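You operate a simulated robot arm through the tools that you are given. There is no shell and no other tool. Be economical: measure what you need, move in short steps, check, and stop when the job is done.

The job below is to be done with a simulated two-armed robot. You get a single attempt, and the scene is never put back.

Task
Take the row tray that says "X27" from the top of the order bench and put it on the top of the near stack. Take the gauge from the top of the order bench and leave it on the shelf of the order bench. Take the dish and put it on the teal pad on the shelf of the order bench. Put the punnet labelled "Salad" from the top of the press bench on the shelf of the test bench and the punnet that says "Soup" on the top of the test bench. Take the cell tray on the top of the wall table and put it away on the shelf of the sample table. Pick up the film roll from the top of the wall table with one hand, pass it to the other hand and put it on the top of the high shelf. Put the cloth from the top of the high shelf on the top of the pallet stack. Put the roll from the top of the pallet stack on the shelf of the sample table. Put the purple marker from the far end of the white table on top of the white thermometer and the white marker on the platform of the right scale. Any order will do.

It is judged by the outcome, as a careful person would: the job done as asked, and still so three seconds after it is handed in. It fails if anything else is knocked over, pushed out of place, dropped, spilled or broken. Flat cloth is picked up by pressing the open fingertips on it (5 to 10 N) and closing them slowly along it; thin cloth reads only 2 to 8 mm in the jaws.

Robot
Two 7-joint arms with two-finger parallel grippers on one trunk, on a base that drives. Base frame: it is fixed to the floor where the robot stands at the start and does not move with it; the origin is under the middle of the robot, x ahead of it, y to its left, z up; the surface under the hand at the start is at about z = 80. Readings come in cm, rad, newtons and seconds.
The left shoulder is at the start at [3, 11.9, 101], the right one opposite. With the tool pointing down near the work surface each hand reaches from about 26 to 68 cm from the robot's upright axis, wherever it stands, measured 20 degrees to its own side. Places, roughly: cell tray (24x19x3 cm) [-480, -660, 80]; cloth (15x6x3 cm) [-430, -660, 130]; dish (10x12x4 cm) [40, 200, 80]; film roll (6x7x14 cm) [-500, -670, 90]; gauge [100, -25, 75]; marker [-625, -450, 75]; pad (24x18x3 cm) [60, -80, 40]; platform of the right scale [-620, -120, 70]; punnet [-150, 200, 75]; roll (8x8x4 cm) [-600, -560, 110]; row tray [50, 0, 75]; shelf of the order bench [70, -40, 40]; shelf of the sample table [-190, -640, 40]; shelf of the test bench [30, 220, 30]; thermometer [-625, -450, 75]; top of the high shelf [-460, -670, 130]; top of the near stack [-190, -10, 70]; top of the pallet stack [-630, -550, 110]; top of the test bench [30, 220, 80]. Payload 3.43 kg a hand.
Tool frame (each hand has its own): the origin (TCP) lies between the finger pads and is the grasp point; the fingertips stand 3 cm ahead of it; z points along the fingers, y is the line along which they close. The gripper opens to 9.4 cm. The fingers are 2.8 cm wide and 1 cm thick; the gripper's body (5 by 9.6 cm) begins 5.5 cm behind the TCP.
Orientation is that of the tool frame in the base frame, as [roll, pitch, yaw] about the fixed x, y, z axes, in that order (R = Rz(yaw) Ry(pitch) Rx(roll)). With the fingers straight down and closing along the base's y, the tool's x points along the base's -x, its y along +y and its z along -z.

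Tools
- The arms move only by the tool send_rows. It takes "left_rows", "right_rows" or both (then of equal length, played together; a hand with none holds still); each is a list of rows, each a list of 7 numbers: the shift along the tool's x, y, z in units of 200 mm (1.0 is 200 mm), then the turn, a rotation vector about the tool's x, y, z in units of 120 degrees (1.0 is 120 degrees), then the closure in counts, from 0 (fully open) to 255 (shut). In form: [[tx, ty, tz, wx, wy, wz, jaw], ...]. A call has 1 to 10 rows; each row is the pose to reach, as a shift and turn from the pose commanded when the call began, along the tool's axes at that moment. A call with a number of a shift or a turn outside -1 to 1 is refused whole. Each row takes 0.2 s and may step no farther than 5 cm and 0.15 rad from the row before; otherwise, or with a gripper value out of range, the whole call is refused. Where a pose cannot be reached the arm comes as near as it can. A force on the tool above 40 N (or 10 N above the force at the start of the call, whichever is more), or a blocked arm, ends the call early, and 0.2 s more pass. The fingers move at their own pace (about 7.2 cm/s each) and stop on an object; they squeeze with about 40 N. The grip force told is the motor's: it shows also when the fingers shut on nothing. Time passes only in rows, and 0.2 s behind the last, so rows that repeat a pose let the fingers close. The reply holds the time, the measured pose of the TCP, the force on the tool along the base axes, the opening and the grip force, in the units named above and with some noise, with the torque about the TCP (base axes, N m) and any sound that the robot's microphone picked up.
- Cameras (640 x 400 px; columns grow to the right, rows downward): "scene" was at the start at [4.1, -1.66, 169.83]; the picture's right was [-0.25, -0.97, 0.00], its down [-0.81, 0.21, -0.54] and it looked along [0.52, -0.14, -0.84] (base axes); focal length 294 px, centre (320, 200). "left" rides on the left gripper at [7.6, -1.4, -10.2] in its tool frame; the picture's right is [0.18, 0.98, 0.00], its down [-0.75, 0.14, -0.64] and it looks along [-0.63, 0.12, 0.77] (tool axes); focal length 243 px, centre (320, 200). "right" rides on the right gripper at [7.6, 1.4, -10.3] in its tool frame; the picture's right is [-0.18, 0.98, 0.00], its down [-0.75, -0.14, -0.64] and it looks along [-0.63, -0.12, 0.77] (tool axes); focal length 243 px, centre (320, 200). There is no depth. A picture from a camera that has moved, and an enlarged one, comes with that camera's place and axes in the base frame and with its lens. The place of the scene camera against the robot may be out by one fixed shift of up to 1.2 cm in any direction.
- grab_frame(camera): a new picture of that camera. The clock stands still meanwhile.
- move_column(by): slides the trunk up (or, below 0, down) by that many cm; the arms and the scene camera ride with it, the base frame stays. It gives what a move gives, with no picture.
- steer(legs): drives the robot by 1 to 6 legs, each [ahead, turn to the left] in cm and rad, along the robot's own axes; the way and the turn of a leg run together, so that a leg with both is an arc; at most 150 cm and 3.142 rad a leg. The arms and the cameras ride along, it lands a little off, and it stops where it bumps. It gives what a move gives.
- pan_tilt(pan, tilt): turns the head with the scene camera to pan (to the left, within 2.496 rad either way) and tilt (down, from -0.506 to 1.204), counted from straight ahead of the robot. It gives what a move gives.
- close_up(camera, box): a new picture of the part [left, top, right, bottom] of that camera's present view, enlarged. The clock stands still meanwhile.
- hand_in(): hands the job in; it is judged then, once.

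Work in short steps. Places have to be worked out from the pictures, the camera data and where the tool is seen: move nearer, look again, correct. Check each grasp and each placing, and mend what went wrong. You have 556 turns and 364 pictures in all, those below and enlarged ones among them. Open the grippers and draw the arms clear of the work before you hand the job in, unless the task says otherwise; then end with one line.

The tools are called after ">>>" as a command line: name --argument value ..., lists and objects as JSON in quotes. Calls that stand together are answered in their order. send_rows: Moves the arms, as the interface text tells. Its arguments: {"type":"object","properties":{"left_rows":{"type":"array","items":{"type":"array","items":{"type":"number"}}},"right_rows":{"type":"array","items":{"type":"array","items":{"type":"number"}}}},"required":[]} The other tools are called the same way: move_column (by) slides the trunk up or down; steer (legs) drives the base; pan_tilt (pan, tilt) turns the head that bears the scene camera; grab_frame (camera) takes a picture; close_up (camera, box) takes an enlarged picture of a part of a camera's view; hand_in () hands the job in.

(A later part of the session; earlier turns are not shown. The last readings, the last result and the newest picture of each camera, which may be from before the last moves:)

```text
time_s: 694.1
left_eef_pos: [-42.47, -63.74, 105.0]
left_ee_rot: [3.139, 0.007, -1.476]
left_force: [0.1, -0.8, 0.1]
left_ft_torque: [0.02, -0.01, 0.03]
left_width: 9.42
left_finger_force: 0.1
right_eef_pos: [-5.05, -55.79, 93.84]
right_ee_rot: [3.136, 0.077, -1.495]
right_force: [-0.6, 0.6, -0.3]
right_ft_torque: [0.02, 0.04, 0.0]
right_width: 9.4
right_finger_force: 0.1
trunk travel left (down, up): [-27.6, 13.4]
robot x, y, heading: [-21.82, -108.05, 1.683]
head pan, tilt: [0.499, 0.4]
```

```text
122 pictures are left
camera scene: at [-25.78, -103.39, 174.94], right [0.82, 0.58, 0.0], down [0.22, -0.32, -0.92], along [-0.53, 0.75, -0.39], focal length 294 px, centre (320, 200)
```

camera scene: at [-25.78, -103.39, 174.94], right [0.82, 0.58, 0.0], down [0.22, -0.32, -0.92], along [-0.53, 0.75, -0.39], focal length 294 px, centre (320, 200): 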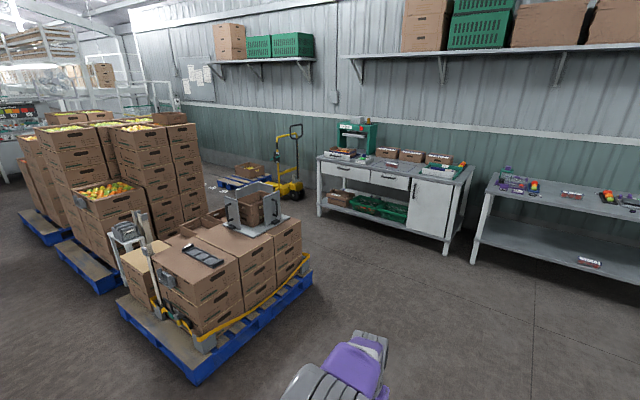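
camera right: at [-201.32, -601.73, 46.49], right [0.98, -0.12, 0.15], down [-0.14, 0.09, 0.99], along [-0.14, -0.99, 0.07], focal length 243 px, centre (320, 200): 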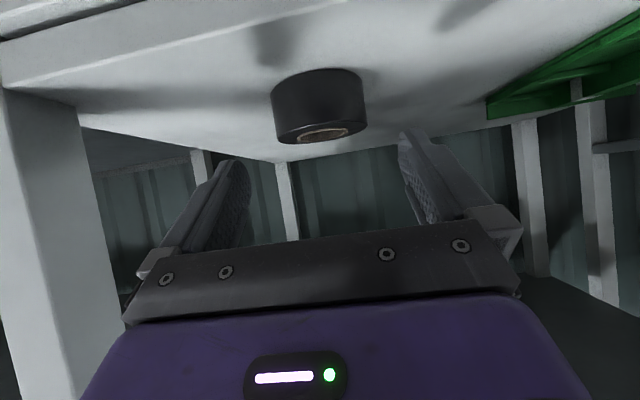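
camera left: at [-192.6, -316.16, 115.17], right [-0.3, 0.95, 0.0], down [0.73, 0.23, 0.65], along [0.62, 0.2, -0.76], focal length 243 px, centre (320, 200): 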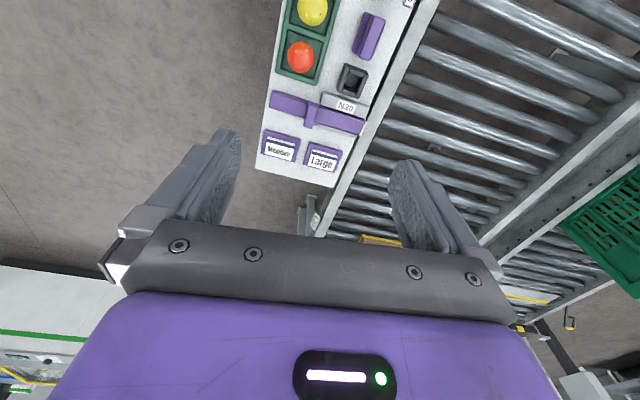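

Drive north past the near stack, then west along y≈122.

>>> steer --legs '[[0, 0.055], [130, 0], [103, 0], [0, 1.4], [150, 0], [100, 0]]'

>>> pan_tilt --pan 0.3 --tilt 0.35

>>> grab_frame --camera "scene"

```text
time_s: 721.3
left_eef_pos: [-357.29, 102.97, 104.98]
left_ee_rot: [3.14, 0.007, -0.001]
left_force: [-0.1, -0.8, 0.5]
left_ft_torque: [0.01, 0.01, 0.01]
left_width: 9.41
left_finger_force: 0.0
right_eef_pos: [-361.53, 141.07, 93.96]
right_ee_rot: [3.137, 0.077, -0.021]
right_force: [-0.5, 0.6, -0.5]
right_ft_torque: [0.01, 0.01, -0.01]
right_width: 9.38
right_finger_force: 0.0
trunk travel left (down, up): [-27.6, 13.4]
robot x, y, heading: [-310.68, 119.67, -3.12]
head pan, tilt: [0.499, 0.4]
```

```text
time_s: 722.1
left_eef_pos: [-357.24, 103.04, 104.95]
left_ee_rot: [3.138, 0.008, -0.004]
left_force: [-0.7, 1.1, 0.4]
left_ft_torque: [0.0, -0.03, -0.01]
left_width: 9.41
left_finger_force: 0.1
right_eef_pos: [-361.46, 141.16, 93.9]
right_ee_rot: [3.137, 0.078, -0.021]
right_force: [0.1, 0.0, 1.0]
right_ft_torque: [-0.03, 0.0, 0.0]
right_width: 9.4
right_finger_force: 0.0
trunk travel left (down, up): [-27.6, 13.4]
robot x, y, heading: [-311.31, 119.87, -3.131]
head pan, tilt: [0.3, 0.351]
```

```text
121 pictures are left
camera scene: at [-316.65, 117.07, 175.4], right [-0.31, 0.95, 0.0], down [0.33, 0.11, -0.94], along [-0.89, -0.29, -0.34], focal length 294 px, centre (320, 200)
```

scene: 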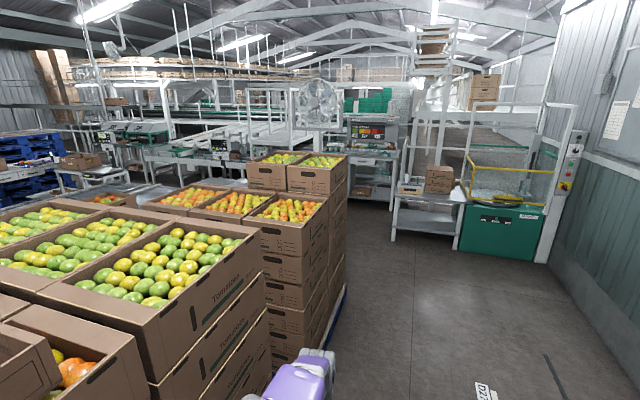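

Continue west past the stacks to x≈-585, then look south.

>>> steer --legs '[[140, 0], [132, 0], [0, 1.571]]'

>>> pan_tilt --pan 0 --tilt 0.4

>>> grab_frame --camera "scene"

```text
time_s: 739.0
left_eef_pos: [-563.49, 67.35, 104.92]
left_ee_rot: [3.138, 0.008, 1.594]
left_force: [0.6, 0.3, 0.5]
left_ft_torque: [0.0, -0.01, -0.01]
left_width: 9.43
left_finger_force: 0.2
right_eef_pos: [-601.52, 62.09, 93.86]
right_ee_rot: [3.137, 0.078, 1.577]
right_force: [0.0, -0.1, 0.1]
right_ft_torque: [-0.03, 0.0, 0.0]
right_width: 9.42
right_finger_force: 0.0
trunk travel left (down, up): [-27.6, 13.4]
robot x, y, heading: [-581.44, 112.86, -1.533]
head pan, tilt: [0.3, 0.351]
```

```text
time_s: 739.8
left_eef_pos: [-563.46, 67.32, 104.99]
left_ee_rot: [3.136, 0.007, 1.594]
left_force: [-0.1, -0.2, -0.5]
left_ft_torque: [0.01, -0.01, 0.0]
left_width: 9.39
left_finger_force: 0.0
right_eef_pos: [-601.57, 62.21, 93.82]
right_ee_rot: [3.137, 0.077, 1.575]
right_force: [0.0, 0.5, 0.3]
right_ft_torque: [0.0, -0.01, -0.03]
right_width: 9.41
right_finger_force: 0.1
trunk travel left (down, up): [-27.6, 13.4]
robot x, y, heading: [-581.55, 113.56, -1.528]
head pan, tilt: [0.0, 0.4]
```

```text
120 pictures are left
camera scene: at [-580.97, 106.93, 174.94], right [-1.0, -0.04, 0.0], down [-0.02, 0.39, -0.92], along [0.04, -0.92, -0.39], focal length 294 px, centre (320, 200)
```

scene: 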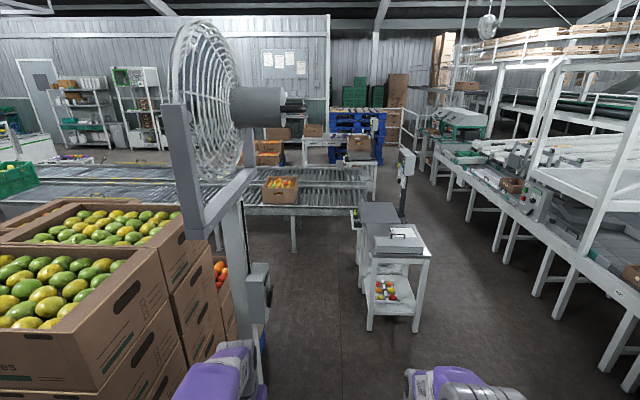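

Fan ahead-left; the corridor I need lies between the scale carts and the machine (x≈-710). Look right to see how to enter it.

>>> pan_tilt --pan -0.8 --tilt 0.6

>>> grab_frame --camera "scene"

>>> pan_tilt --pan 0.2 --tilt 0.9

>>> grab_frame --camera "scene"

```text
time_s: 741.0
left_eef_pos: [-563.55, 67.4, 104.86]
left_ee_rot: [3.138, 0.008, 1.593]
left_force: [0.5, 1.1, -0.1]
left_ft_torque: [-0.02, 0.0, 0.0]
left_width: 9.4
left_finger_force: 0.0
right_eef_pos: [-601.44, 62.19, 93.87]
right_ee_rot: [3.135, 0.078, 1.577]
right_force: [-0.2, -0.7, 0.3]
right_ft_torque: [-0.01, 0.01, -0.03]
right_width: 9.39
right_finger_force: 0.0
trunk travel left (down, up): [-27.6, 13.4]
robot x, y, heading: [-581.64, 112.68, -1.53]
head pan, tilt: [-0.799, 0.6]
```

```text
119 pictures are left
camera scene: at [-587.43, 109.76, 173.12], right [-0.73, 0.69, 0.0], down [0.39, 0.41, -0.83], along [-0.57, -0.6, -0.56], focal length 294 px, centre (320, 200)
```

scene: 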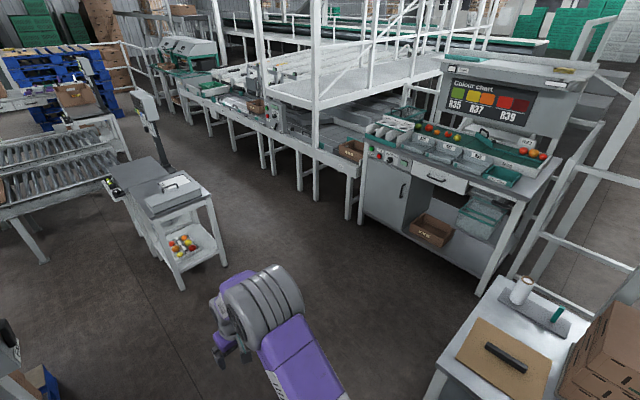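

```text
time_s: 742.2
left_eef_pos: [-563.57, 67.4, 105.03]
left_ee_rot: [3.138, 0.007, 1.594]
left_force: [0.3, -0.2, 0.3]
left_ft_torque: [0.04, -0.01, -0.01]
left_width: 9.37
left_finger_force: 0.0
right_eef_pos: [-601.45, 62.17, 93.82]
right_ee_rot: [3.136, 0.076, 1.577]
right_force: [-0.9, 0.0, -0.4]
right_ft_torque: [-0.02, 0.0, 0.03]
right_width: 9.38
right_finger_force: 0.1
trunk travel left (down, up): [-27.6, 13.4]
robot x, y, heading: [-581.73, 113.19, -1.53]
head pan, tilt: [0.201, 0.901]
```

```text
118 pictures are left
camera scene: at [-579.56, 108.85, 170.64], right [-0.97, -0.24, 0.0], down [-0.19, 0.76, -0.62], along [0.15, -0.6, -0.78], focal length 294 px, centre (320, 200)
```

scene: 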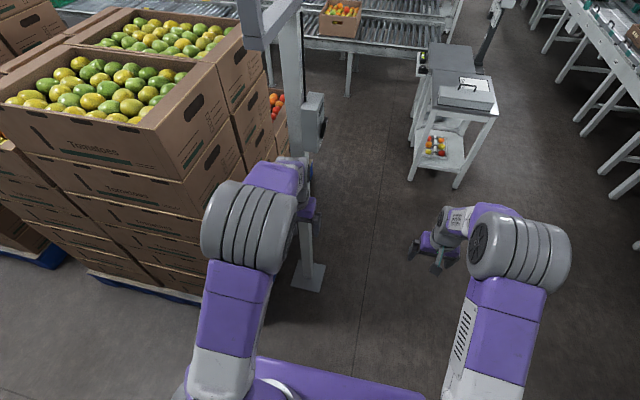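

Fan post at (-554,37) must be avoided. Drive SW into the corridor, x≈-708, then south.

>>> steer --legs '[[0, -0.48], [90, 0], [0, -0.32], [115, 0], [0, 0.76]]'

>>> pan_tilt --pan 0 --tilt 0.5

>>> grab_frame --camera "scene"

```text
time_s: 756.8
left_eef_pos: [-683.83, -96.29, 104.96]
left_ee_rot: [3.138, 0.009, 1.544]
left_force: [0.2, 0.3, -0.1]
left_ft_torque: [-0.01, 0.03, -0.04]
left_width: 9.42
left_finger_force: 0.0
right_eef_pos: [-722.0, -99.69, 93.88]
right_ee_rot: [3.137, 0.078, 1.527]
right_force: [-0.4, -0.2, 0.2]
right_ft_torque: [-0.01, 0.0, 0.03]
right_width: 9.38
right_finger_force: 0.0
trunk travel left (down, up): [-27.6, 13.4]
robot x, y, heading: [-699.68, -49.79, -1.579]
head pan, tilt: [0.201, 0.901]
```

```text
time_s: 757.7
left_eef_pos: [-683.88, -96.32, 104.96]
left_ee_rot: [3.138, 0.007, 1.545]
left_force: [0.0, 0.2, 0.7]
left_ft_torque: [-0.02, 0.02, -0.01]
left_width: 9.39
left_finger_force: 0.1
right_eef_pos: [-721.9, -99.48, 93.8]
right_ee_rot: [3.136, 0.078, 1.528]
right_force: [-0.1, -0.1, -0.8]
right_ft_torque: [-0.01, 0.01, 0.01]
right_width: 9.4
right_finger_force: 0.1
trunk travel left (down, up): [-27.6, 13.4]
robot x, y, heading: [-700.06, -49.7, -1.582]
head pan, tilt: [0.0, 0.499]
```

```text
117 pictures are left
camera scene: at [-699.33, -55.72, 174.02], right [-1.0, 0.01, 0.0], down [0.0, 0.48, -0.88], along [-0.01, -0.88, -0.48], focal length 294 px, centre (320, 200)
```

scene: 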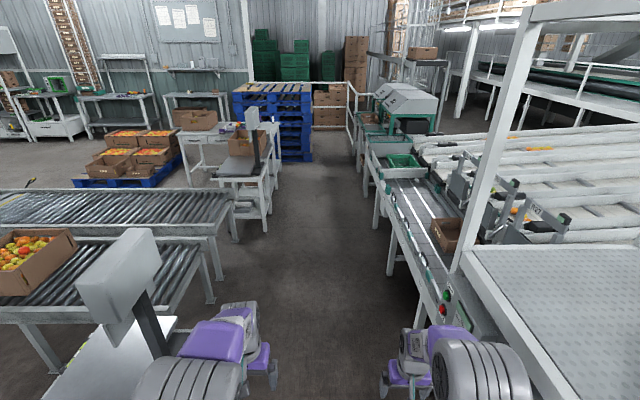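

Corridor is clear. Drive south 340 cm in steps, then face the table's west end.

>>> steer --legs '[[140, 0], [140, 0], [60, 0]]'

>>> pan_tilt --pan 0.5 --tilt 0.6

>>> grab_frame --camera "scene"

```text
time_s: 774.1
left_eef_pos: [-689.15, -434.25, 104.9]
left_ee_rot: [3.138, 0.007, 1.535]
left_force: [0.3, 0.5, 0.9]
left_ft_torque: [0.05, -0.03, 0.03]
left_width: 9.4
left_finger_force: 0.1
right_eef_pos: [-727.48, -437.29, 93.79]
right_ee_rot: [3.136, 0.077, 1.516]
right_force: [0.1, -0.3, -0.8]
right_ft_torque: [0.02, -0.01, 0.06]
right_width: 9.4
right_finger_force: 0.1
trunk travel left (down, up): [-27.6, 13.4]
robot x, y, heading: [-704.93, -387.68, -1.592]
head pan, tilt: [0.0, 0.499]
```

```text
time_s: 775.0
left_eef_pos: [-689.21, -434.27, 104.96]
left_ee_rot: [3.138, 0.007, 1.532]
left_force: [-0.1, 0.3, 0.4]
left_ft_torque: [0.0, -0.01, 0.01]
left_width: 9.41
left_finger_force: 0.1
right_eef_pos: [-727.37, -437.09, 93.92]
right_ee_rot: [3.135, 0.077, 1.516]
right_force: [0.5, -0.4, -0.2]
right_ft_torque: [-0.03, 0.02, 0.01]
right_width: 9.4
right_finger_force: 0.0
trunk travel left (down, up): [-27.6, 13.4]
robot x, y, heading: [-704.68, -387.71, -1.591]
head pan, tilt: [0.499, 0.6]
```

```text
116 pictures are left
camera scene: at [-700.03, -392.29, 173.12], right [-0.89, -0.46, 0.0], down [-0.26, 0.5, -0.83], along [0.38, -0.73, -0.56], focal length 294 px, centre (320, 200)
```

scene: 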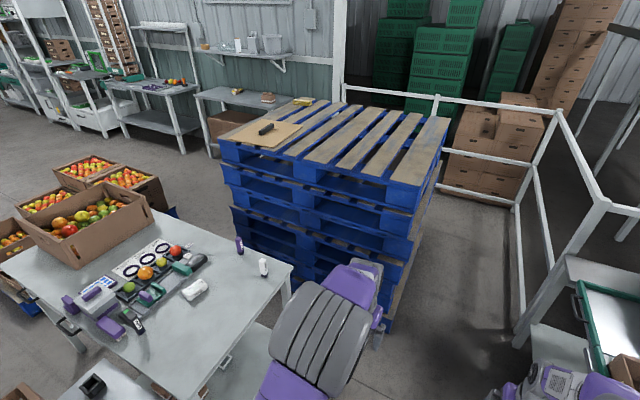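

The markers and thermometer are clearly visible. Move to about (-690,-452) and face the table's end.

>>> steer --legs '[[0, 0.24], [66, 0], [0, 1.351]]'

>>> pan_tilt --pan 0 --tilt 0.85

>>> grab_frame --camera "scene"

```text
time_s: 780.4
left_eef_pos: [-659.16, -490.62, 105.07]
left_ee_rot: [3.135, 0.009, 1.894]
left_force: [0.2, 0.6, 0.7]
left_ft_torque: [-0.01, 0.02, -0.02]
left_width: 9.37
left_finger_force: 0.1
right_eef_pos: [-695.81, -506.91, 93.7]
right_ee_rot: [-3.127, 0.064, 1.861]
right_force: [-16.6, 2.4, 8.0]
right_ft_torque: [0.04, -0.57, 0.18]
right_width: 8.49
right_finger_force: 0.1
trunk travel left (down, up): [-27.6, 13.4]
robot x, y, heading: [-690.29, -452.86, -1.238]
head pan, tilt: [0.499, 0.6]
stopped in leg 3: the force on the tool passed its limit at 51 N (the readings are from after the stop); the commanded pose is now the measured one
```

```text
time_s: 781.3
left_eef_pos: [-659.24, -490.78, 105.01]
left_ee_rot: [3.134, 0.009, 1.895]
left_force: [0.7, -0.7, 0.4]
left_ft_torque: [0.02, 0.0, 0.01]
left_width: 9.39
left_finger_force: 0.1
right_eef_pos: [-695.81, -506.83, 93.79]
right_ee_rot: [-3.127, 0.062, 1.862]
right_force: [-22.1, 1.3, 5.8]
right_ft_torque: [0.01, -0.33, 0.14]
right_width: 8.25
right_finger_force: 0.0
trunk travel left (down, up): [-27.6, 13.4]
robot x, y, heading: [-689.98, -452.38, -1.236]
head pan, tilt: [0.0, 0.85]
```

```text
115 pictures are left
camera scene: at [-688.26, -456.78, 171.04], right [-0.94, -0.33, 0.0], down [-0.25, 0.71, -0.66], along [0.22, -0.62, -0.75], focal length 294 px, centre (320, 200)
```

scene: 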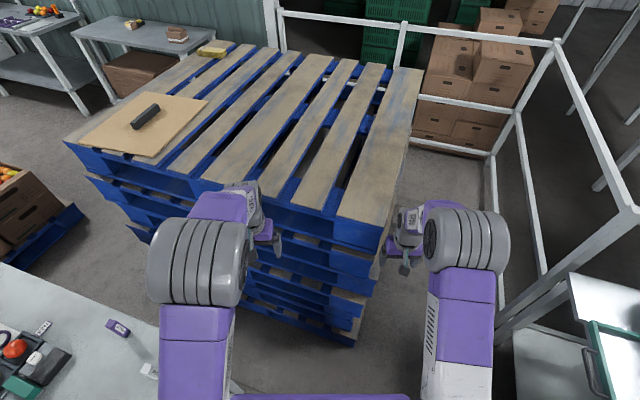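

The right hand touched the pallet stack's corner. Back straight off 20 cm.

>>> steer --legs '[[-22, 0]]'

>>> send_rows --left_rows '[[0.05, 0, -0.2, 0, 0, 0, 0], [0.1, 0, -0.4, 0, 0, 0, 0], [0.15, 0, -0.6, 0, 0, 0, 0]]' --right_rows '[[0.05, 0, -0.2, 0, 0, 0, 0], [0.1, 0, -0.4, 0, 0, 0, 0], [0.15, 0, -0.6, 0, 0, 0, 0]]'

>>> grab_frame --camera "scene"

```text
time_s: 783.0
left_eef_pos: [-666.21, -470.25, 104.92]
left_ee_rot: [3.136, 0.009, 1.896]
left_force: [-0.2, 0.4, 0.7]
left_ft_torque: [0.01, -0.04, 0.02]
left_width: 9.41
left_finger_force: 0.0
right_eef_pos: [-702.6, -486.5, 93.67]
right_ee_rot: [-3.13, 0.063, 1.865]
right_force: [-0.9, 0.2, 0.3]
right_ft_torque: [-0.02, -0.02, 0.01]
right_width: 9.38
right_finger_force: 0.1
trunk travel left (down, up): [-27.6, 13.4]
robot x, y, heading: [-697.38, -431.95, -1.233]
head pan, tilt: [0.0, 0.85]
```

```text
time_s: 783.8
left_eef_pos: [-667.21, -467.28, 117.05]
left_ee_rot: [3.136, 0.01, 1.893]
left_force: [0.2, -0.2, -0.1]
left_ft_torque: [-0.03, 0.02, 0.0]
left_width: 9.39
left_finger_force: 0.0
right_eef_pos: [-703.65, -482.66, 105.45]
right_ee_rot: [-3.127, 0.063, 1.864]
right_force: [0.0, 0.6, -1.0]
right_ft_torque: [-0.03, 0.04, -0.01]
right_width: 9.4
right_finger_force: 0.0
trunk travel left (down, up): [-27.6, 13.4]
robot x, y, heading: [-697.01, -431.98, -1.236]
head pan, tilt: [0.0, 0.85]
```

```text
114 pictures are left
camera scene: at [-695.13, -436.18, 171.04], right [-0.94, -0.33, 0.0], down [-0.25, 0.71, -0.66], along [0.22, -0.62, -0.75], focal length 294 px, centre (320, 200)
```

scene: 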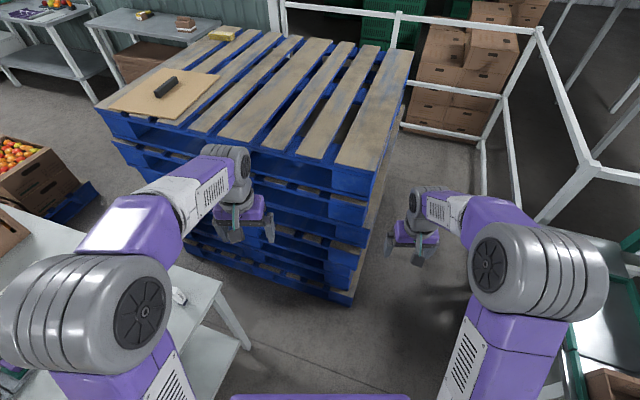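

Stack undisturbed. Now turn left to face the table end.

>>> steer --legs '[[0, 1.238]]'

>>> grab_frame --camera "scene"

```text
time_s: 787.3
left_eef_pos: [-653.77, -415.22, 116.97]
left_ee_rot: [3.137, 0.009, 3.135]
left_force: [-0.5, -1.7, 0.2]
left_ft_torque: [-0.02, 0.0, -0.02]
left_width: 9.4
left_finger_force: 0.1
right_eef_pos: [-651.14, -454.55, 105.43]
right_ee_rot: [-3.128, 0.062, 3.102]
right_force: [0.0, 0.9, 0.4]
right_ft_torque: [0.02, 0.02, 0.01]
right_width: 9.41
right_finger_force: 0.0
trunk travel left (down, up): [-27.6, 13.4]
robot x, y, heading: [-696.86, -432.08, 0.006]
head pan, tilt: [0.0, 0.85]
```

```text
113 pictures are left
camera scene: at [-691.88, -431.83, 171.03], right [0.01, -1.0, 0.0], down [-0.75, 0.0, -0.66], along [0.66, 0.0, -0.75], focal length 294 px, centre (320, 200)
```

scene: 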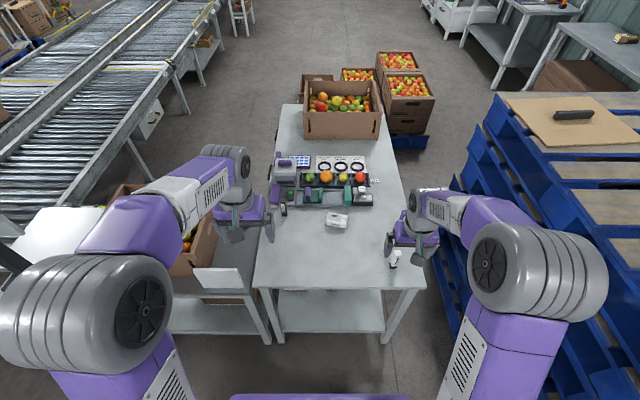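

Table end in view; thermometer ≈(-616,-439), white marker ≈(-637,-460). Lift the right hand back to see the purple marker.

>>> send_rows --right_rows '[[0.2, -0.1, -0.1, -0.006, 0.015, 0, 0], [0.4, -0.2, -0.2, -0.006, 0.03, 0, 0], [0.55, -0.3, -0.2, -0.006, 0.03, 0.015, 0], [0.6, -0.4, -0.2, -0.006, 0.03, 0.015, 0]]'

>>> close_up --camera "scene" --box '[250, 160, 440, 300]'

```text
time_s: 788.3
left_eef_pos: [-653.86, -415.32, 116.92]
left_ee_rot: [3.137, 0.01, 3.134]
left_force: [-0.7, 0.6, -0.9]
left_ft_torque: [-0.02, -0.01, 0.0]
left_width: 9.4
left_finger_force: 0.0
right_eef_pos: [-663.58, -462.13, 108.74]
right_ee_rot: [-3.141, 0.001, 3.073]
right_force: [-0.2, -0.2, 0.9]
right_ft_torque: [0.02, -0.01, -0.02]
right_width: 9.38
right_finger_force: 0.0
trunk travel left (down, up): [-27.6, 13.4]
robot x, y, heading: [-696.79, -431.98, 0.009]
head pan, tilt: [0.0, 0.85]
```

```text
2.86 times, centred on (345, 230) of scene
camera zoom: at [-691.88, -431.88, 171.03], right [0.01, -1.0, 0.0], down [-0.75, 0.0, -0.66], along [0.66, 0.0, -0.75], focal length 839 px, centre (249, 114)
```

zoom: 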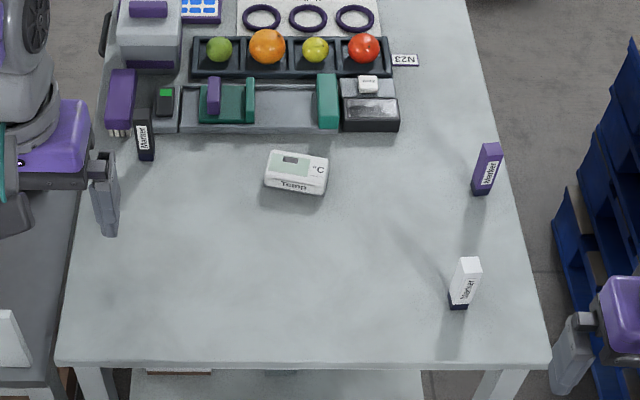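

Purple marker at (-618,-466), white at (-637,-459.5), both ~10 cm tall; the "Temp" thermometer at (-615.7,-439), top z≈73. Drive 19 cm closer and move the right hand over the purple marker.

>>> steer --legs '[[19, 0]]'

>>> send_rows --right_rows '[[-0.2, 0, 0.05, 0, 0, 0, 100], [-0.4, -0.05, 0.1, 0, 0, 0, 100], [-0.6, -0.1, 0.15, 0, 0, 0, 100], [-0.8, -0.15, 0.25, 0, 0, 0, 100], [-1.0, -0.2, 0.35, 0, 0, 0, 100]]'

>>> grab_frame --camera "right"

>>> close_up --camera "scene" --box '[250, 190, 440, 330]'

```text
time_s: 789.9
left_eef_pos: [-634.9, -415.08, 116.83]
left_ee_rot: [3.137, 0.008, 3.136]
left_force: [0.4, 0.1, -0.6]
left_ft_torque: [0.0, -0.01, 0.0]
left_width: 9.38
left_finger_force: 0.0
right_eef_pos: [-644.71, -461.99, 108.82]
right_ee_rot: [-3.14, 0.0, 3.071]
right_force: [0.6, -0.7, 0.7]
right_ft_torque: [0.02, 0.0, -0.02]
right_width: 9.41
right_finger_force: 0.0
trunk travel left (down, up): [-27.6, 13.4]
robot x, y, heading: [-678.14, -431.51, 0.005]
head pan, tilt: [0.0, 0.85]
```

```text
time_s: 791.1
left_eef_pos: [-634.77, -415.07, 116.82]
left_ee_rot: [3.137, 0.006, 3.136]
left_force: [0.9, 0.3, 0.3]
left_ft_torque: [-0.01, 0.02, 0.0]
left_width: 9.4
left_finger_force: 0.0
right_eef_pos: [-624.61, -467.55, 101.69]
right_ee_rot: [3.14, 0.0, 3.071]
right_force: [-0.3, -0.3, 0.1]
right_ft_torque: [0.03, 0.0, 0.03]
right_width: 5.74
right_finger_force: 0.0
trunk travel left (down, up): [-27.6, 13.4]
robot x, y, heading: [-677.85, -431.69, 0.006]
head pan, tilt: [0.0, 0.85]
```

```text
111 pictures are left
camera right: at [-632.17, -465.52, 111.92], right [0.25, 0.97, 0.0], down [0.74, -0.19, 0.64], along [0.62, -0.16, -0.77], focal length 243 px, centre (320, 200)
```

right: 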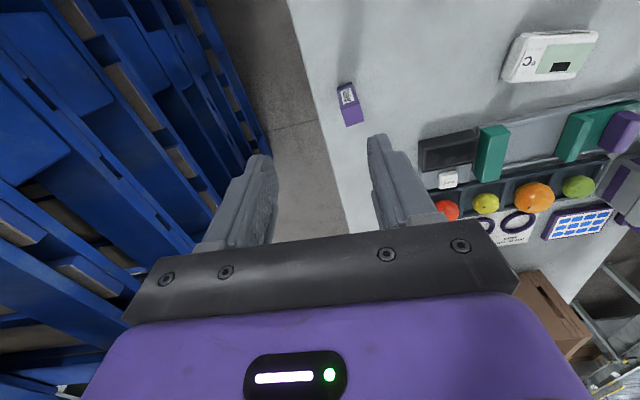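

```text
2.86 times, centred on (345, 260) of scene
camera zoom: at [-672.71, -431.78, 171.02], right [0.01, -1.0, 0.0], down [-0.75, 0.0, -0.66], along [0.66, 0.0, -0.75], focal length 839 px, centre (249, 29)
```

zoom: 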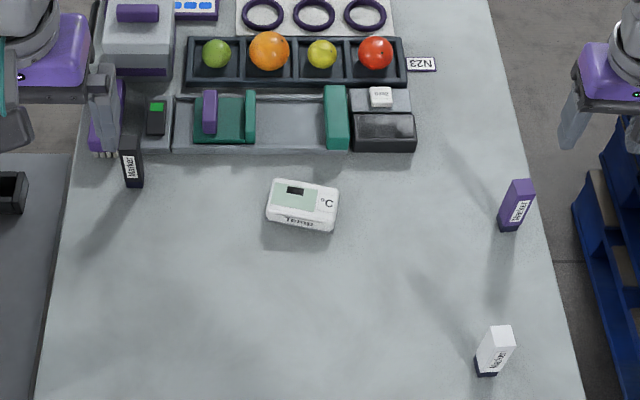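

>>> close_up --camera "scene" --box '[410, 245, 440, 275]'

>>> close_up --camera "right" --box '[310, 60, 400, 140]'

```text
13.33 times, centred on (425, 260) of scene
camera zoom: at [-672.71, -431.78, 171.02], right [0.01, -1.0, 0.0], down [-0.75, 0.0, -0.66], along [0.66, 0.0, -0.75], focal length 3917 px, centre (-1080, -600)
```

zoom: 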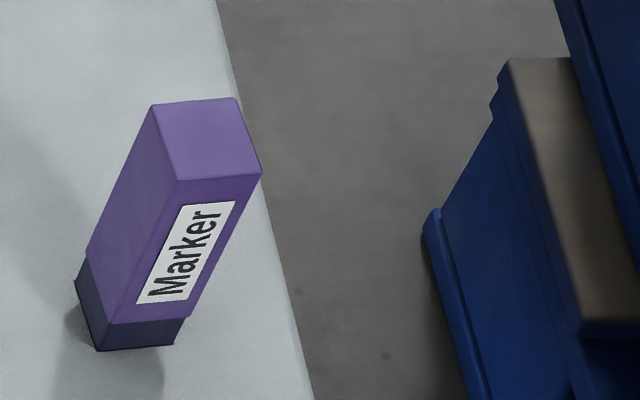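

```text
5.00 times, centred on (355, 100) of right
camera zoom: at [-632.17, -465.52, 111.92], right [0.25, 0.97, 0.0], down [0.74, -0.19, 0.64], along [0.62, -0.16, -0.77], focal length 1213 px, centre (145, 700)
```

zoom: 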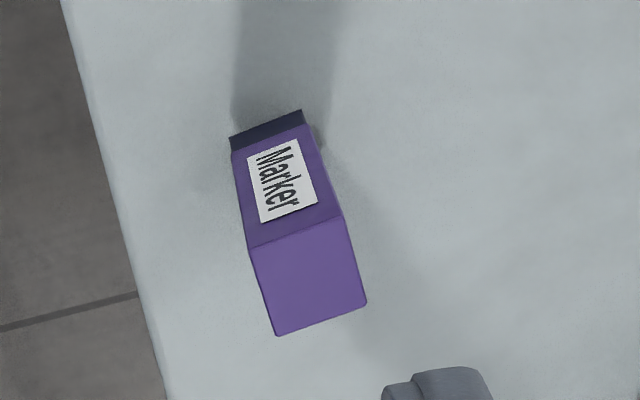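

Triangulating both cameras: table top z≈75, marker z 75–83 at (-620.8,-464.6), rotated ≈+0.155 rad. Align yaw and move above it at z≈92.

>>> send_rows --right_rows '[[-0.06, 0.05, 0.15, 0, 0, -0.04, 100], [-0.12, 0.1, 0.3, 0, 0, -0.08, 100], [-0.179, 0.16, 0.45, 0, 0, -0.108, 100], [-0.179, 0.16, 0.5, 0, 0, -0.108, 100]]'

>>> grab_frame --camera "right"

```text
time_s: 792.1
left_eef_pos: [-634.88, -415.07, 117.01]
left_ee_rot: [3.137, 0.008, 3.135]
left_force: [0.7, -0.8, 0.4]
left_ft_torque: [0.0, -0.04, 0.0]
left_width: 9.42
left_finger_force: 0.0
right_eef_pos: [-621.17, -464.42, 91.81]
right_ee_rot: [-3.141, 0.001, -2.984]
right_force: [-0.1, 0.0, 0.1]
right_ft_torque: [0.05, -0.01, 0.0]
right_width: 5.71
right_finger_force: 0.1
trunk travel left (down, up): [-27.6, 13.4]
robot x, y, heading: [-677.86, -431.67, 0.011]
head pan, tilt: [0.0, 0.85]
```

```text
107 pictures are left
camera right: at [-628.83, -464.2, 101.99], right [0.03, 1.0, 0.0], down [0.77, -0.02, 0.64], along [0.64, -0.02, -0.77], focal length 243 px, centre (320, 200)
```

right: 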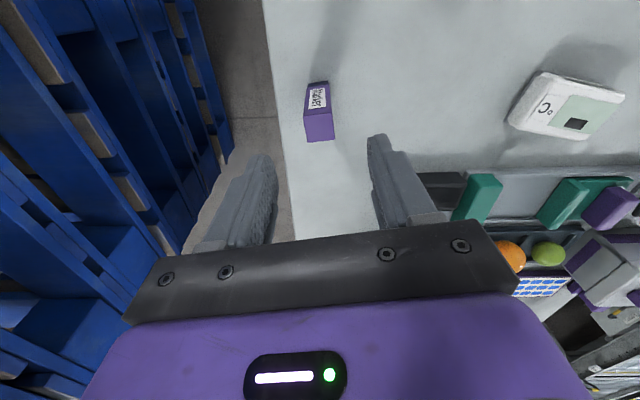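

Marker is centred under the fingers. Descend to z≈80 and close.

>>> send_rows --right_rows '[[-0.017, 0, 0.2, 0, 0, 0, 100], [-0.017, 0, 0.4, 0, 0, 0, 100], [-0.017, 0, 0.52, 0, 0, 0, 100], [-0.017, 0, 0.59, 0, 0, 0, 100]]'

>>> grab_frame --camera "right"

```text
time_s: 793.1
left_eef_pos: [-634.8, -415.05, 116.82]
left_ee_rot: [3.135, 0.009, 3.135]
left_force: [0.0, -0.2, 0.7]
left_ft_torque: [0.01, 0.02, 0.0]
left_width: 9.44
left_finger_force: 0.0
right_eef_pos: [-620.83, -464.3, 79.77]
right_ee_rot: [-3.141, 0.0, -2.984]
right_force: [0.6, 0.0, 0.6]
right_ft_torque: [0.03, -0.05, 0.0]
right_width: 5.7
right_finger_force: 0.1
trunk travel left (down, up): [-27.6, 13.4]
robot x, y, heading: [-678.32, -431.57, 0.004]
head pan, tilt: [0.0, 0.85]
```

```text
106 pictures are left
camera right: at [-628.5, -464.08, 90.11], right [0.03, 1.0, 0.0], down [0.77, -0.02, 0.64], along [0.64, -0.02, -0.77], focal length 243 px, centre (320, 200)
```

right: 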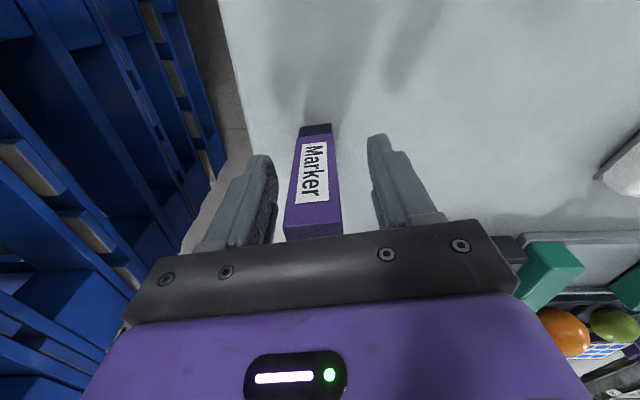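

Close on the purple marker and lift.

>>> send_rows --right_rows '[[0, 0, 0, 0, 0, 0, 140], [0, 0, 0, 0, 0, 0, 170], [0, 0, 0, 0, 0, 0, 195], [0, 0, 0, 0, 0, 0, 220], [0, 0, 0, 0, 0, 0, 230]]'

>>> send_rows --right_rows '[[0, 0, -0.05, 0, 0, 0, 230], [0, 0, -0.2, 0, 0, 0, 230], [0, 0, -0.35, 0, 0, 0, 230], [0, 0, -0.5, 0, 0, 0, 230]]'

>>> grab_frame --camera "right"

```text
time_s: 794.3
left_eef_pos: [-634.88, -414.98, 116.93]
left_ee_rot: [3.135, 0.008, 3.135]
left_force: [0.1, -0.5, -0.3]
left_ft_torque: [-0.01, 0.02, -0.02]
left_width: 9.38
left_finger_force: 0.0
right_eef_pos: [-620.71, -464.39, 79.91]
right_ee_rot: [-3.141, 0.002, -2.984]
right_force: [-0.2, 0.7, 0.2]
right_ft_torque: [0.01, -0.03, 0.02]
right_width: 2.51
right_finger_force: 39.9
trunk travel left (down, up): [-27.6, 13.4]
robot x, y, heading: [-677.97, -431.92, 0.008]
head pan, tilt: [0.0, 0.85]
```

```text
time_s: 795.3
left_eef_pos: [-634.84, -415.13, 116.86]
left_ee_rot: [3.138, 0.008, 3.134]
left_force: [0.5, 0.0, 0.2]
left_ft_torque: [0.04, -0.02, 0.04]
left_width: 9.41
left_finger_force: 0.0
right_eef_pos: [-620.87, -464.26, 90.03]
right_ee_rot: [3.141, 0.001, -2.986]
right_force: [0.4, 0.6, -0.9]
right_ft_torque: [0.01, -0.02, -0.02]
right_width: 2.53
right_finger_force: 39.5
trunk travel left (down, up): [-27.6, 13.4]
robot x, y, heading: [-677.95, -431.77, 0.01]
head pan, tilt: [0.0, 0.85]
```

```text
105 pictures are left
camera right: at [-628.55, -464.01, 100.18], right [0.03, 1.0, 0.0], down [0.77, -0.02, 0.64], along [0.64, -0.02, -0.77], focal length 243 px, centre (320, 200)
```

right: 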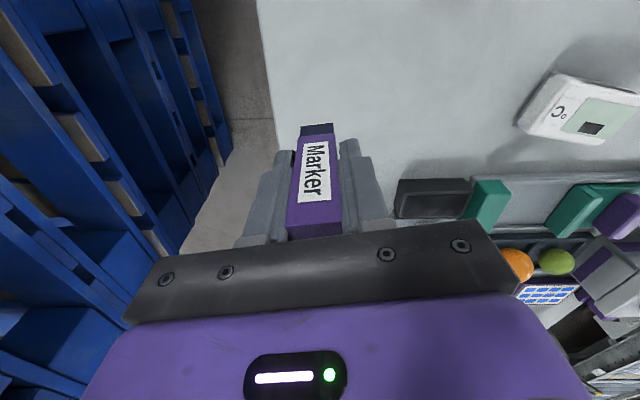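

Purple marker held (bottom = TCP-4.9). Move toward the thermometer and view it from the hand camera.

>>> send_rows --right_rows '[[-0.05, 0.2, -0.05, 0, 0, 0, 230], [-0.1, 0.4, -0.1, 0, 0, 0, 230], [-0.15, 0.6, -0.15, 0, 0, 0, 230], [-0.2, 0.8, -0.15, 0, 0, 0, 230], [-0.23, 1.0, -0.15, 0, 0, 0, 230], [-0.23, 1.0, -0.15, 0, 0, 0, 230]]'

>>> grab_frame --camera "right"

>>> close_up --camera "scene" --box '[310, 230, 390, 290]'

```text
time_s: 796.7
left_eef_pos: [-634.92, -415.22, 116.92]
left_ee_rot: [3.134, 0.009, 3.134]
left_force: [0.1, 0.5, 0.4]
left_ft_torque: [0.0, 0.0, 0.04]
left_width: 9.36
left_finger_force: 0.0
right_eef_pos: [-619.52, -443.9, 93.08]
right_ee_rot: [3.141, 0.0, -2.985]
right_force: [0.7, 0.3, -1.1]
right_ft_torque: [0.01, -0.01, 0.0]
right_width: 2.5
right_finger_force: 40.3
trunk travel left (down, up): [-27.6, 13.4]
robot x, y, heading: [-677.91, -432.08, 0.007]
head pan, tilt: [0.0, 0.85]
```

```text
104 pictures are left
camera right: at [-627.18, -443.66, 103.16], right [0.03, 1.0, 0.0], down [0.77, -0.02, 0.64], along [0.64, -0.02, -0.77], focal length 243 px, centre (320, 200)
```

right: 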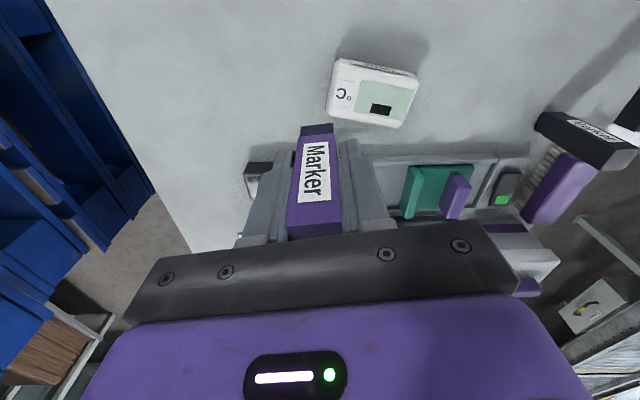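

```text
6.67 times, centred on (350, 260) of scene
camera zoom: at [-672.87, -431.81, 171.03], right [0.01, -1.0, 0.0], down [-0.75, 0.0, -0.66], along [0.66, 0.0, -0.75], focal length 1958 px, centre (120, -200)
```

zoom: 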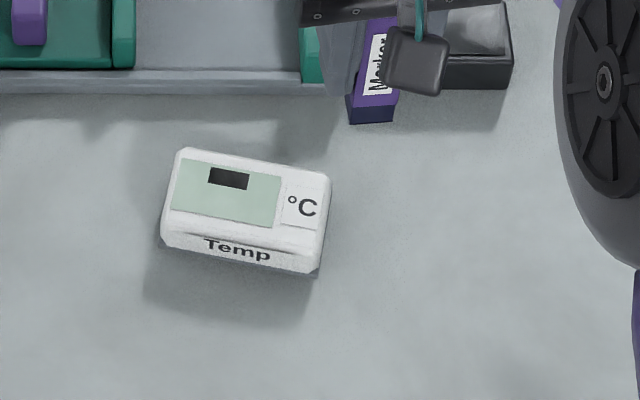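

Thermometer top solves to (-619.8,-438.9), z≈78.5. Move over it and lower to just above contact.

>>> send_rows --right_rows '[[-0.012, 0.125, 0, 0, 0, 0, 230], [-0.024, 0.25, 0, 0, 0, 0, 230], [-0.024, 0.25, 0.15, 0, 0, 0, 230], [-0.024, 0.25, 0.3, 0, 0, 0, 230], [-0.024, 0.25, 0.38, 0, 0, 0, 230]]'

>>> grab_frame --camera "right"

>>> close_up --camera "scene" --box '[310, 220, 390, 280]'

```text
time_s: 797.9
left_eef_pos: [-634.83, -415.18, 116.89]
left_ee_rot: [3.137, 0.009, 3.135]
left_force: [0.0, -0.1, 0.5]
left_ft_torque: [0.0, 0.04, -0.02]
left_width: 9.41
left_finger_force: 0.0
right_eef_pos: [-619.63, -439.06, 85.49]
right_ee_rot: [-3.14, 0.002, -2.984]
right_force: [-0.8, 0.3, -0.3]
right_ft_torque: [0.04, -0.02, -0.02]
right_width: 2.52
right_finger_force: 39.7
trunk travel left (down, up): [-27.6, 13.4]
robot x, y, heading: [-678.21, -431.97, 0.008]
head pan, tilt: [0.0, 0.85]
```

```text
102 pictures are left
camera right: at [-627.39, -438.62, 95.58], right [0.03, 1.0, 0.0], down [0.77, -0.02, 0.64], along [0.64, -0.02, -0.77], focal length 243 px, centre (320, 200)
```

right: 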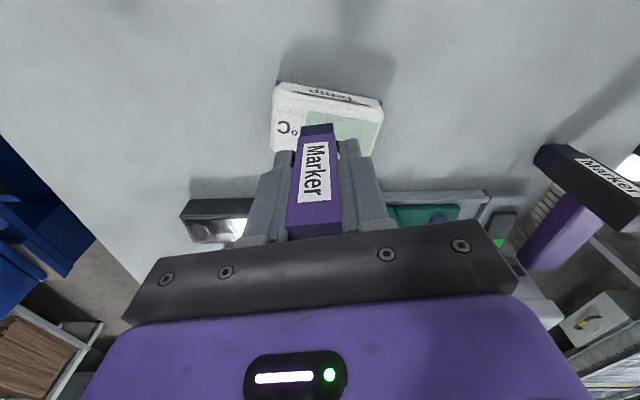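

```text
6.67 times, centred on (350, 250) of scene
camera zoom: at [-672.86, -431.73, 171.03], right [0.01, -1.0, 0.0], down [-0.75, 0.0, -0.66], along [0.66, 0.0, -0.75], focal length 1958 px, centre (120, -133)
```

zoom: 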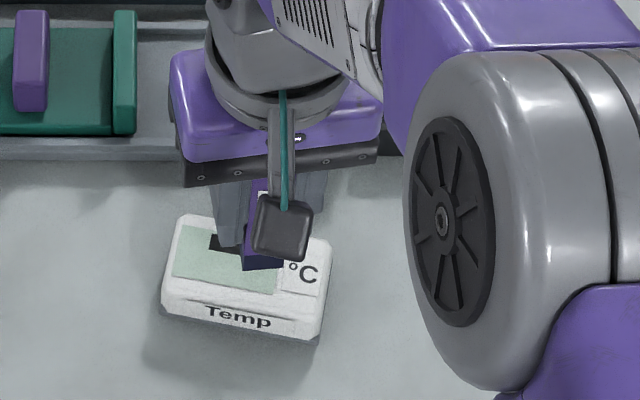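

Marker is above the thermometer's middle. Lower gently to contact.

>>> send_rows --right_rows '[[0, 0, 0.03, 0, 0, 0, 230], [0, 0, 0.06, 0, 0, 0, 230], [0, 0, 0.08, 0, 0, 0, 230], [0, 0, 0.095, 0, 0, 0, 230]]'

```text
time_s: 798.9
left_eef_pos: [-634.9, -415.07, 116.93]
left_ee_rot: [3.136, 0.008, 3.134]
left_force: [0.2, 0.4, 0.1]
left_ft_torque: [0.01, 0.02, 0.04]
left_width: 9.42
left_finger_force: 0.0
right_eef_pos: [-619.75, -438.9, 83.42]
right_ee_rot: [-3.141, 0.001, -2.987]
right_force: [-0.2, -0.9, 0.0]
right_ft_torque: [-0.02, -0.03, 0.04]
right_width: 2.5
right_finger_force: 39.1
trunk travel left (down, up): [-27.6, 13.4]
robot x, y, heading: [-678.2, -431.68, 0.003]
head pan, tilt: [0.0, 0.85]
```

>>> send_rows --right_rows '[[0, 0, 0.012, 0, 0, 0, 230], [0, 0, 0.024, 0, 0, 0, 230], [0, 0, 0.036, 0, 0, 0, 230]]'

>>> grab_frame --camera "right"

```text
time_s: 799.7
left_eef_pos: [-635.05, -415.05, 117.0]
left_ee_rot: [3.139, 0.01, 3.134]
left_force: [0.1, 0.3, 0.5]
left_ft_torque: [-0.03, -0.01, -0.01]
left_width: 9.42
left_finger_force: 0.1
right_eef_pos: [-619.69, -438.94, 83.16]
right_ee_rot: [-3.141, 0.006, -2.987]
right_force: [-4.0, -1.1, 19.2]
right_ft_torque: [-0.05, 0.3, -0.02]
right_width: 2.5
right_finger_force: 40.0
trunk travel left (down, up): [-27.6, 13.4]
robot x, y, heading: [-678.1, -431.73, 0.006]
head pan, tilt: [0.0, 0.85]
```

```text
100 pictures are left
camera right: at [-627.42, -438.63, 93.27], right [0.03, 1.0, 0.0], down [0.76, -0.02, 0.65], along [0.65, -0.02, -0.76], focal length 243 px, centre (320, 200)
```

right: 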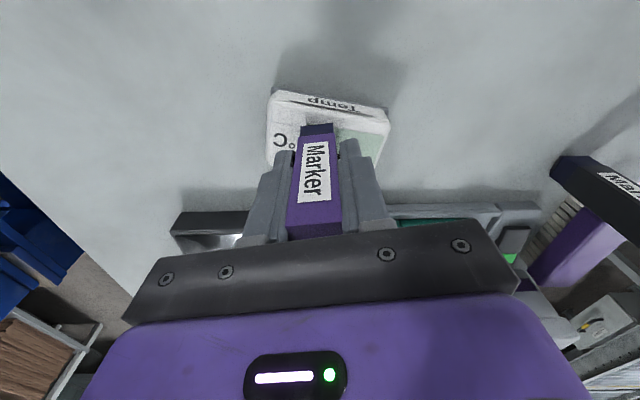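

Contact. Relax 1 mm and open slowly, then lift straight up.

>>> send_rows --right_rows '[[0, 0, -0.012, 0, 0, 0, 230], [0, 0, -0.012, 0, 0, 0, 180], [0, 0, -0.012, 0, 0, 0, 140], [0, 0, -0.012, 0, 0, 0, 100], [0, 0, -0.012, 0, 0, 0, 100], [0, 0, -0.1, 0, 0, 0, 100], [0, 0, -0.25, 0, 0, 0, 100], [0, 0, -0.45, 0, 0, 0, 100], [0, 0, -0.65, 0, 0, 0, 100]]'

>>> grab_frame --camera "right"

>>> close_up --camera "scene" --box '[290, 200, 410, 290]'

```text
time_s: 801.7
left_eef_pos: [-634.91, -415.22, 116.97]
left_ee_rot: [3.138, 0.008, 3.135]
left_force: [-0.5, -0.4, 0.6]
left_ft_torque: [0.0, -0.03, 0.03]
left_width: 9.39
left_finger_force: 0.1
right_eef_pos: [-619.88, -438.99, 95.69]
right_ee_rot: [3.141, 0.001, -2.985]
right_force: [-0.1, -0.5, 0.3]
right_ft_torque: [-0.02, -0.04, -0.01]
right_width: 5.7
right_finger_force: 0.1
trunk travel left (down, up): [-27.6, 13.4]
robot x, y, heading: [-678.16, -432.17, 0.007]
head pan, tilt: [0.0, 0.85]
```

```text
99 pictures are left
camera right: at [-627.44, -438.65, 105.94], right [0.03, 1.0, 0.0], down [0.77, -0.02, 0.64], along [0.64, -0.02, -0.77], focal length 243 px, centre (320, 200)
```

right: 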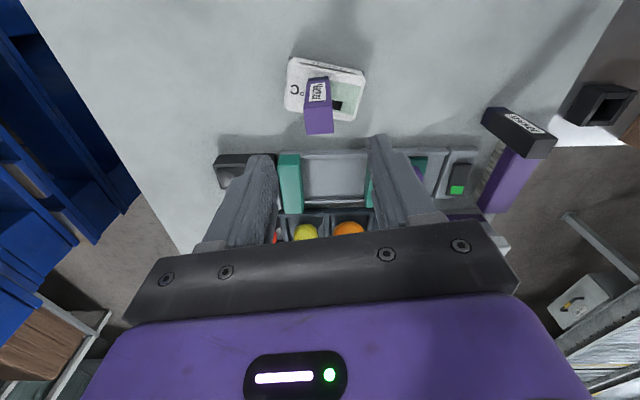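

```text
4.44 times, centred on (350, 245) of scene
camera zoom: at [-672.96, -431.72, 171.03], right [0.01, -1.0, 0.0], down [-0.75, -0.01, -0.66], along [0.66, 0.0, -0.75], focal length 1306 px, centre (187, 0)
```

zoom: 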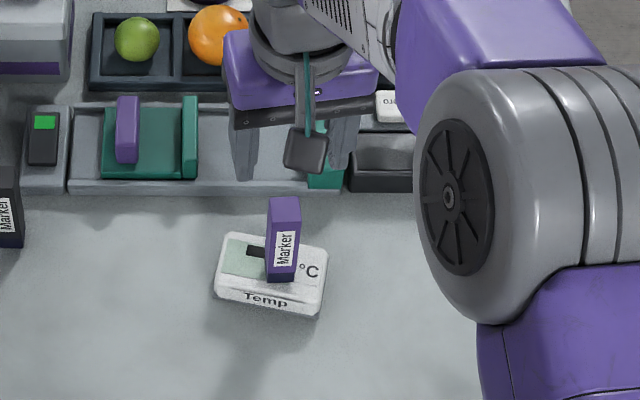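

Purple marker stands on the thermometer. Now move the right hand over the white marker.

>>> send_rows --right_rows '[[0.1, -0.1, -0.1, 0, 0, 0, 100], [0.27, -0.24, -0.15, 0, 0, 0, 100], [0.44, -0.38, -0.15, 0, 0, 0, 100], [0.61, -0.52, -0.15, 0, 0, 0, 100], [0.78, -0.66, -0.15, 0, 0, 0, 100], [0.95, -0.8, -0.15, 0, 0, 0, 100], [0.95, -0.8, -0.15, 0, 0, 0, 100]]'

>>> grab_frame --camera "right"

>>> close_up --camera "scene" --box '[370, 270, 450, 340]'

```text
time_s: 803.3
left_eef_pos: [-634.74, -415.03, 116.98]
left_ee_rot: [3.138, 0.009, 3.135]
left_force: [0.3, 0.1, 0.0]
left_ft_torque: [-0.01, 0.03, 0.0]
left_width: 9.4
left_finger_force: 0.0
right_eef_pos: [-635.83, -457.64, 98.75]
right_ee_rot: [3.14, 0.0, -2.984]
right_force: [0.6, 0.0, 0.4]
right_ft_torque: [-0.05, 0.02, -0.01]
right_width: 5.74
right_finger_force: 0.0
trunk travel left (down, up): [-27.6, 13.4]
robot x, y, heading: [-677.79, -431.73, 0.003]
head pan, tilt: [0.0, 0.85]
```

```text
97 pictures are left
camera right: at [-643.49, -457.36, 108.93], right [0.03, 1.0, 0.0], down [0.77, -0.02, 0.64], along [0.64, -0.02, -0.77], focal length 243 px, centre (320, 200)
```

right: 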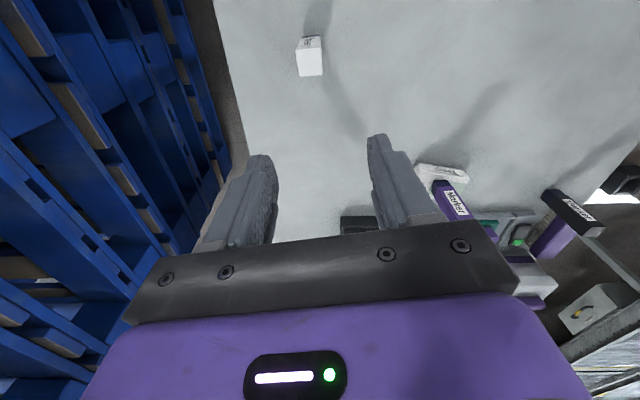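

```text
5.71 times, centred on (410, 305) of scene
camera zoom: at [-672.81, -431.65, 171.03], right [0.01, -1.0, 0.0], down [-0.75, -0.01, -0.66], along [0.66, 0.0, -0.75], focal length 1679 px, centre (-194, -400)
```

zoom: 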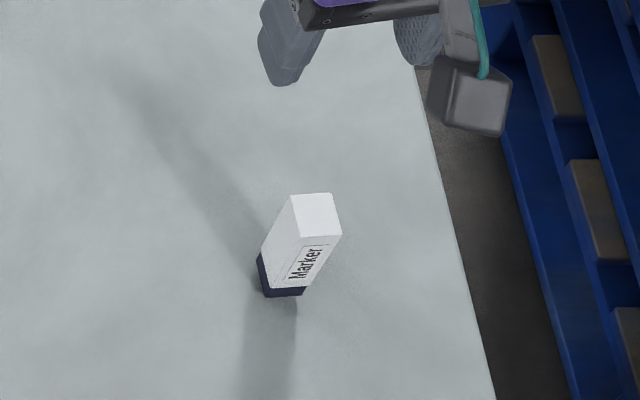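

White marker top centre ≈(-638.5,-458.7). Move over, descend to z≈80.

>>> send_rows --right_rows '[[0.07, -0.015, 0.1, 0, 0, 0.013, 100], [0.14, -0.03, 0.2, 0, 0, 0.026, 100], [0.14, -0.03, 0.4, 0, 0, 0.026, 100], [0.14, -0.03, 0.5, 0, 0, 0.026, 100]]'

>>> grab_frame --camera "right"

```text
time_s: 804.3
left_eef_pos: [-634.81, -415.1, 116.95]
left_ee_rot: [3.136, 0.008, 3.135]
left_force: [0.5, 0.3, -0.1]
left_ft_torque: [-0.01, 0.04, -0.02]
left_width: 9.42
left_finger_force: 0.1
right_eef_pos: [-638.56, -458.71, 88.78]
right_ee_rot: [3.141, 0.001, -3.04]
right_force: [0.0, -0.4, -0.3]
right_ft_torque: [0.02, -0.01, 0.03]
right_width: 5.73
right_finger_force: 0.1
trunk travel left (down, up): [-27.6, 13.4]
robot x, y, heading: [-678.29, -431.8, 0.004]
head pan, tilt: [0.0, 0.85]
```

```text
95 pictures are left
camera right: at [-646.26, -458.02, 98.92], right [0.08, 1.0, 0.0], down [0.76, -0.06, 0.64], along [0.64, -0.05, -0.77], focal length 243 px, centre (320, 200)
```

right: 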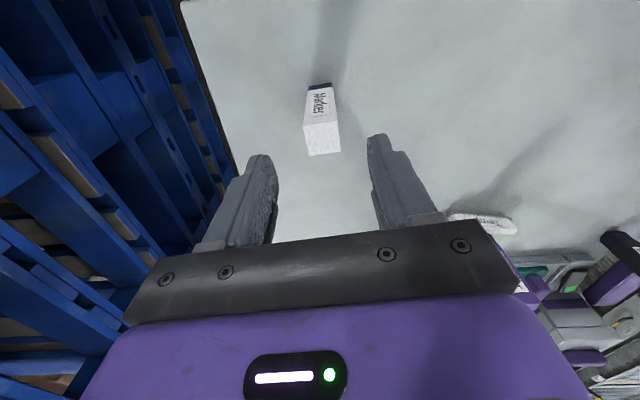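

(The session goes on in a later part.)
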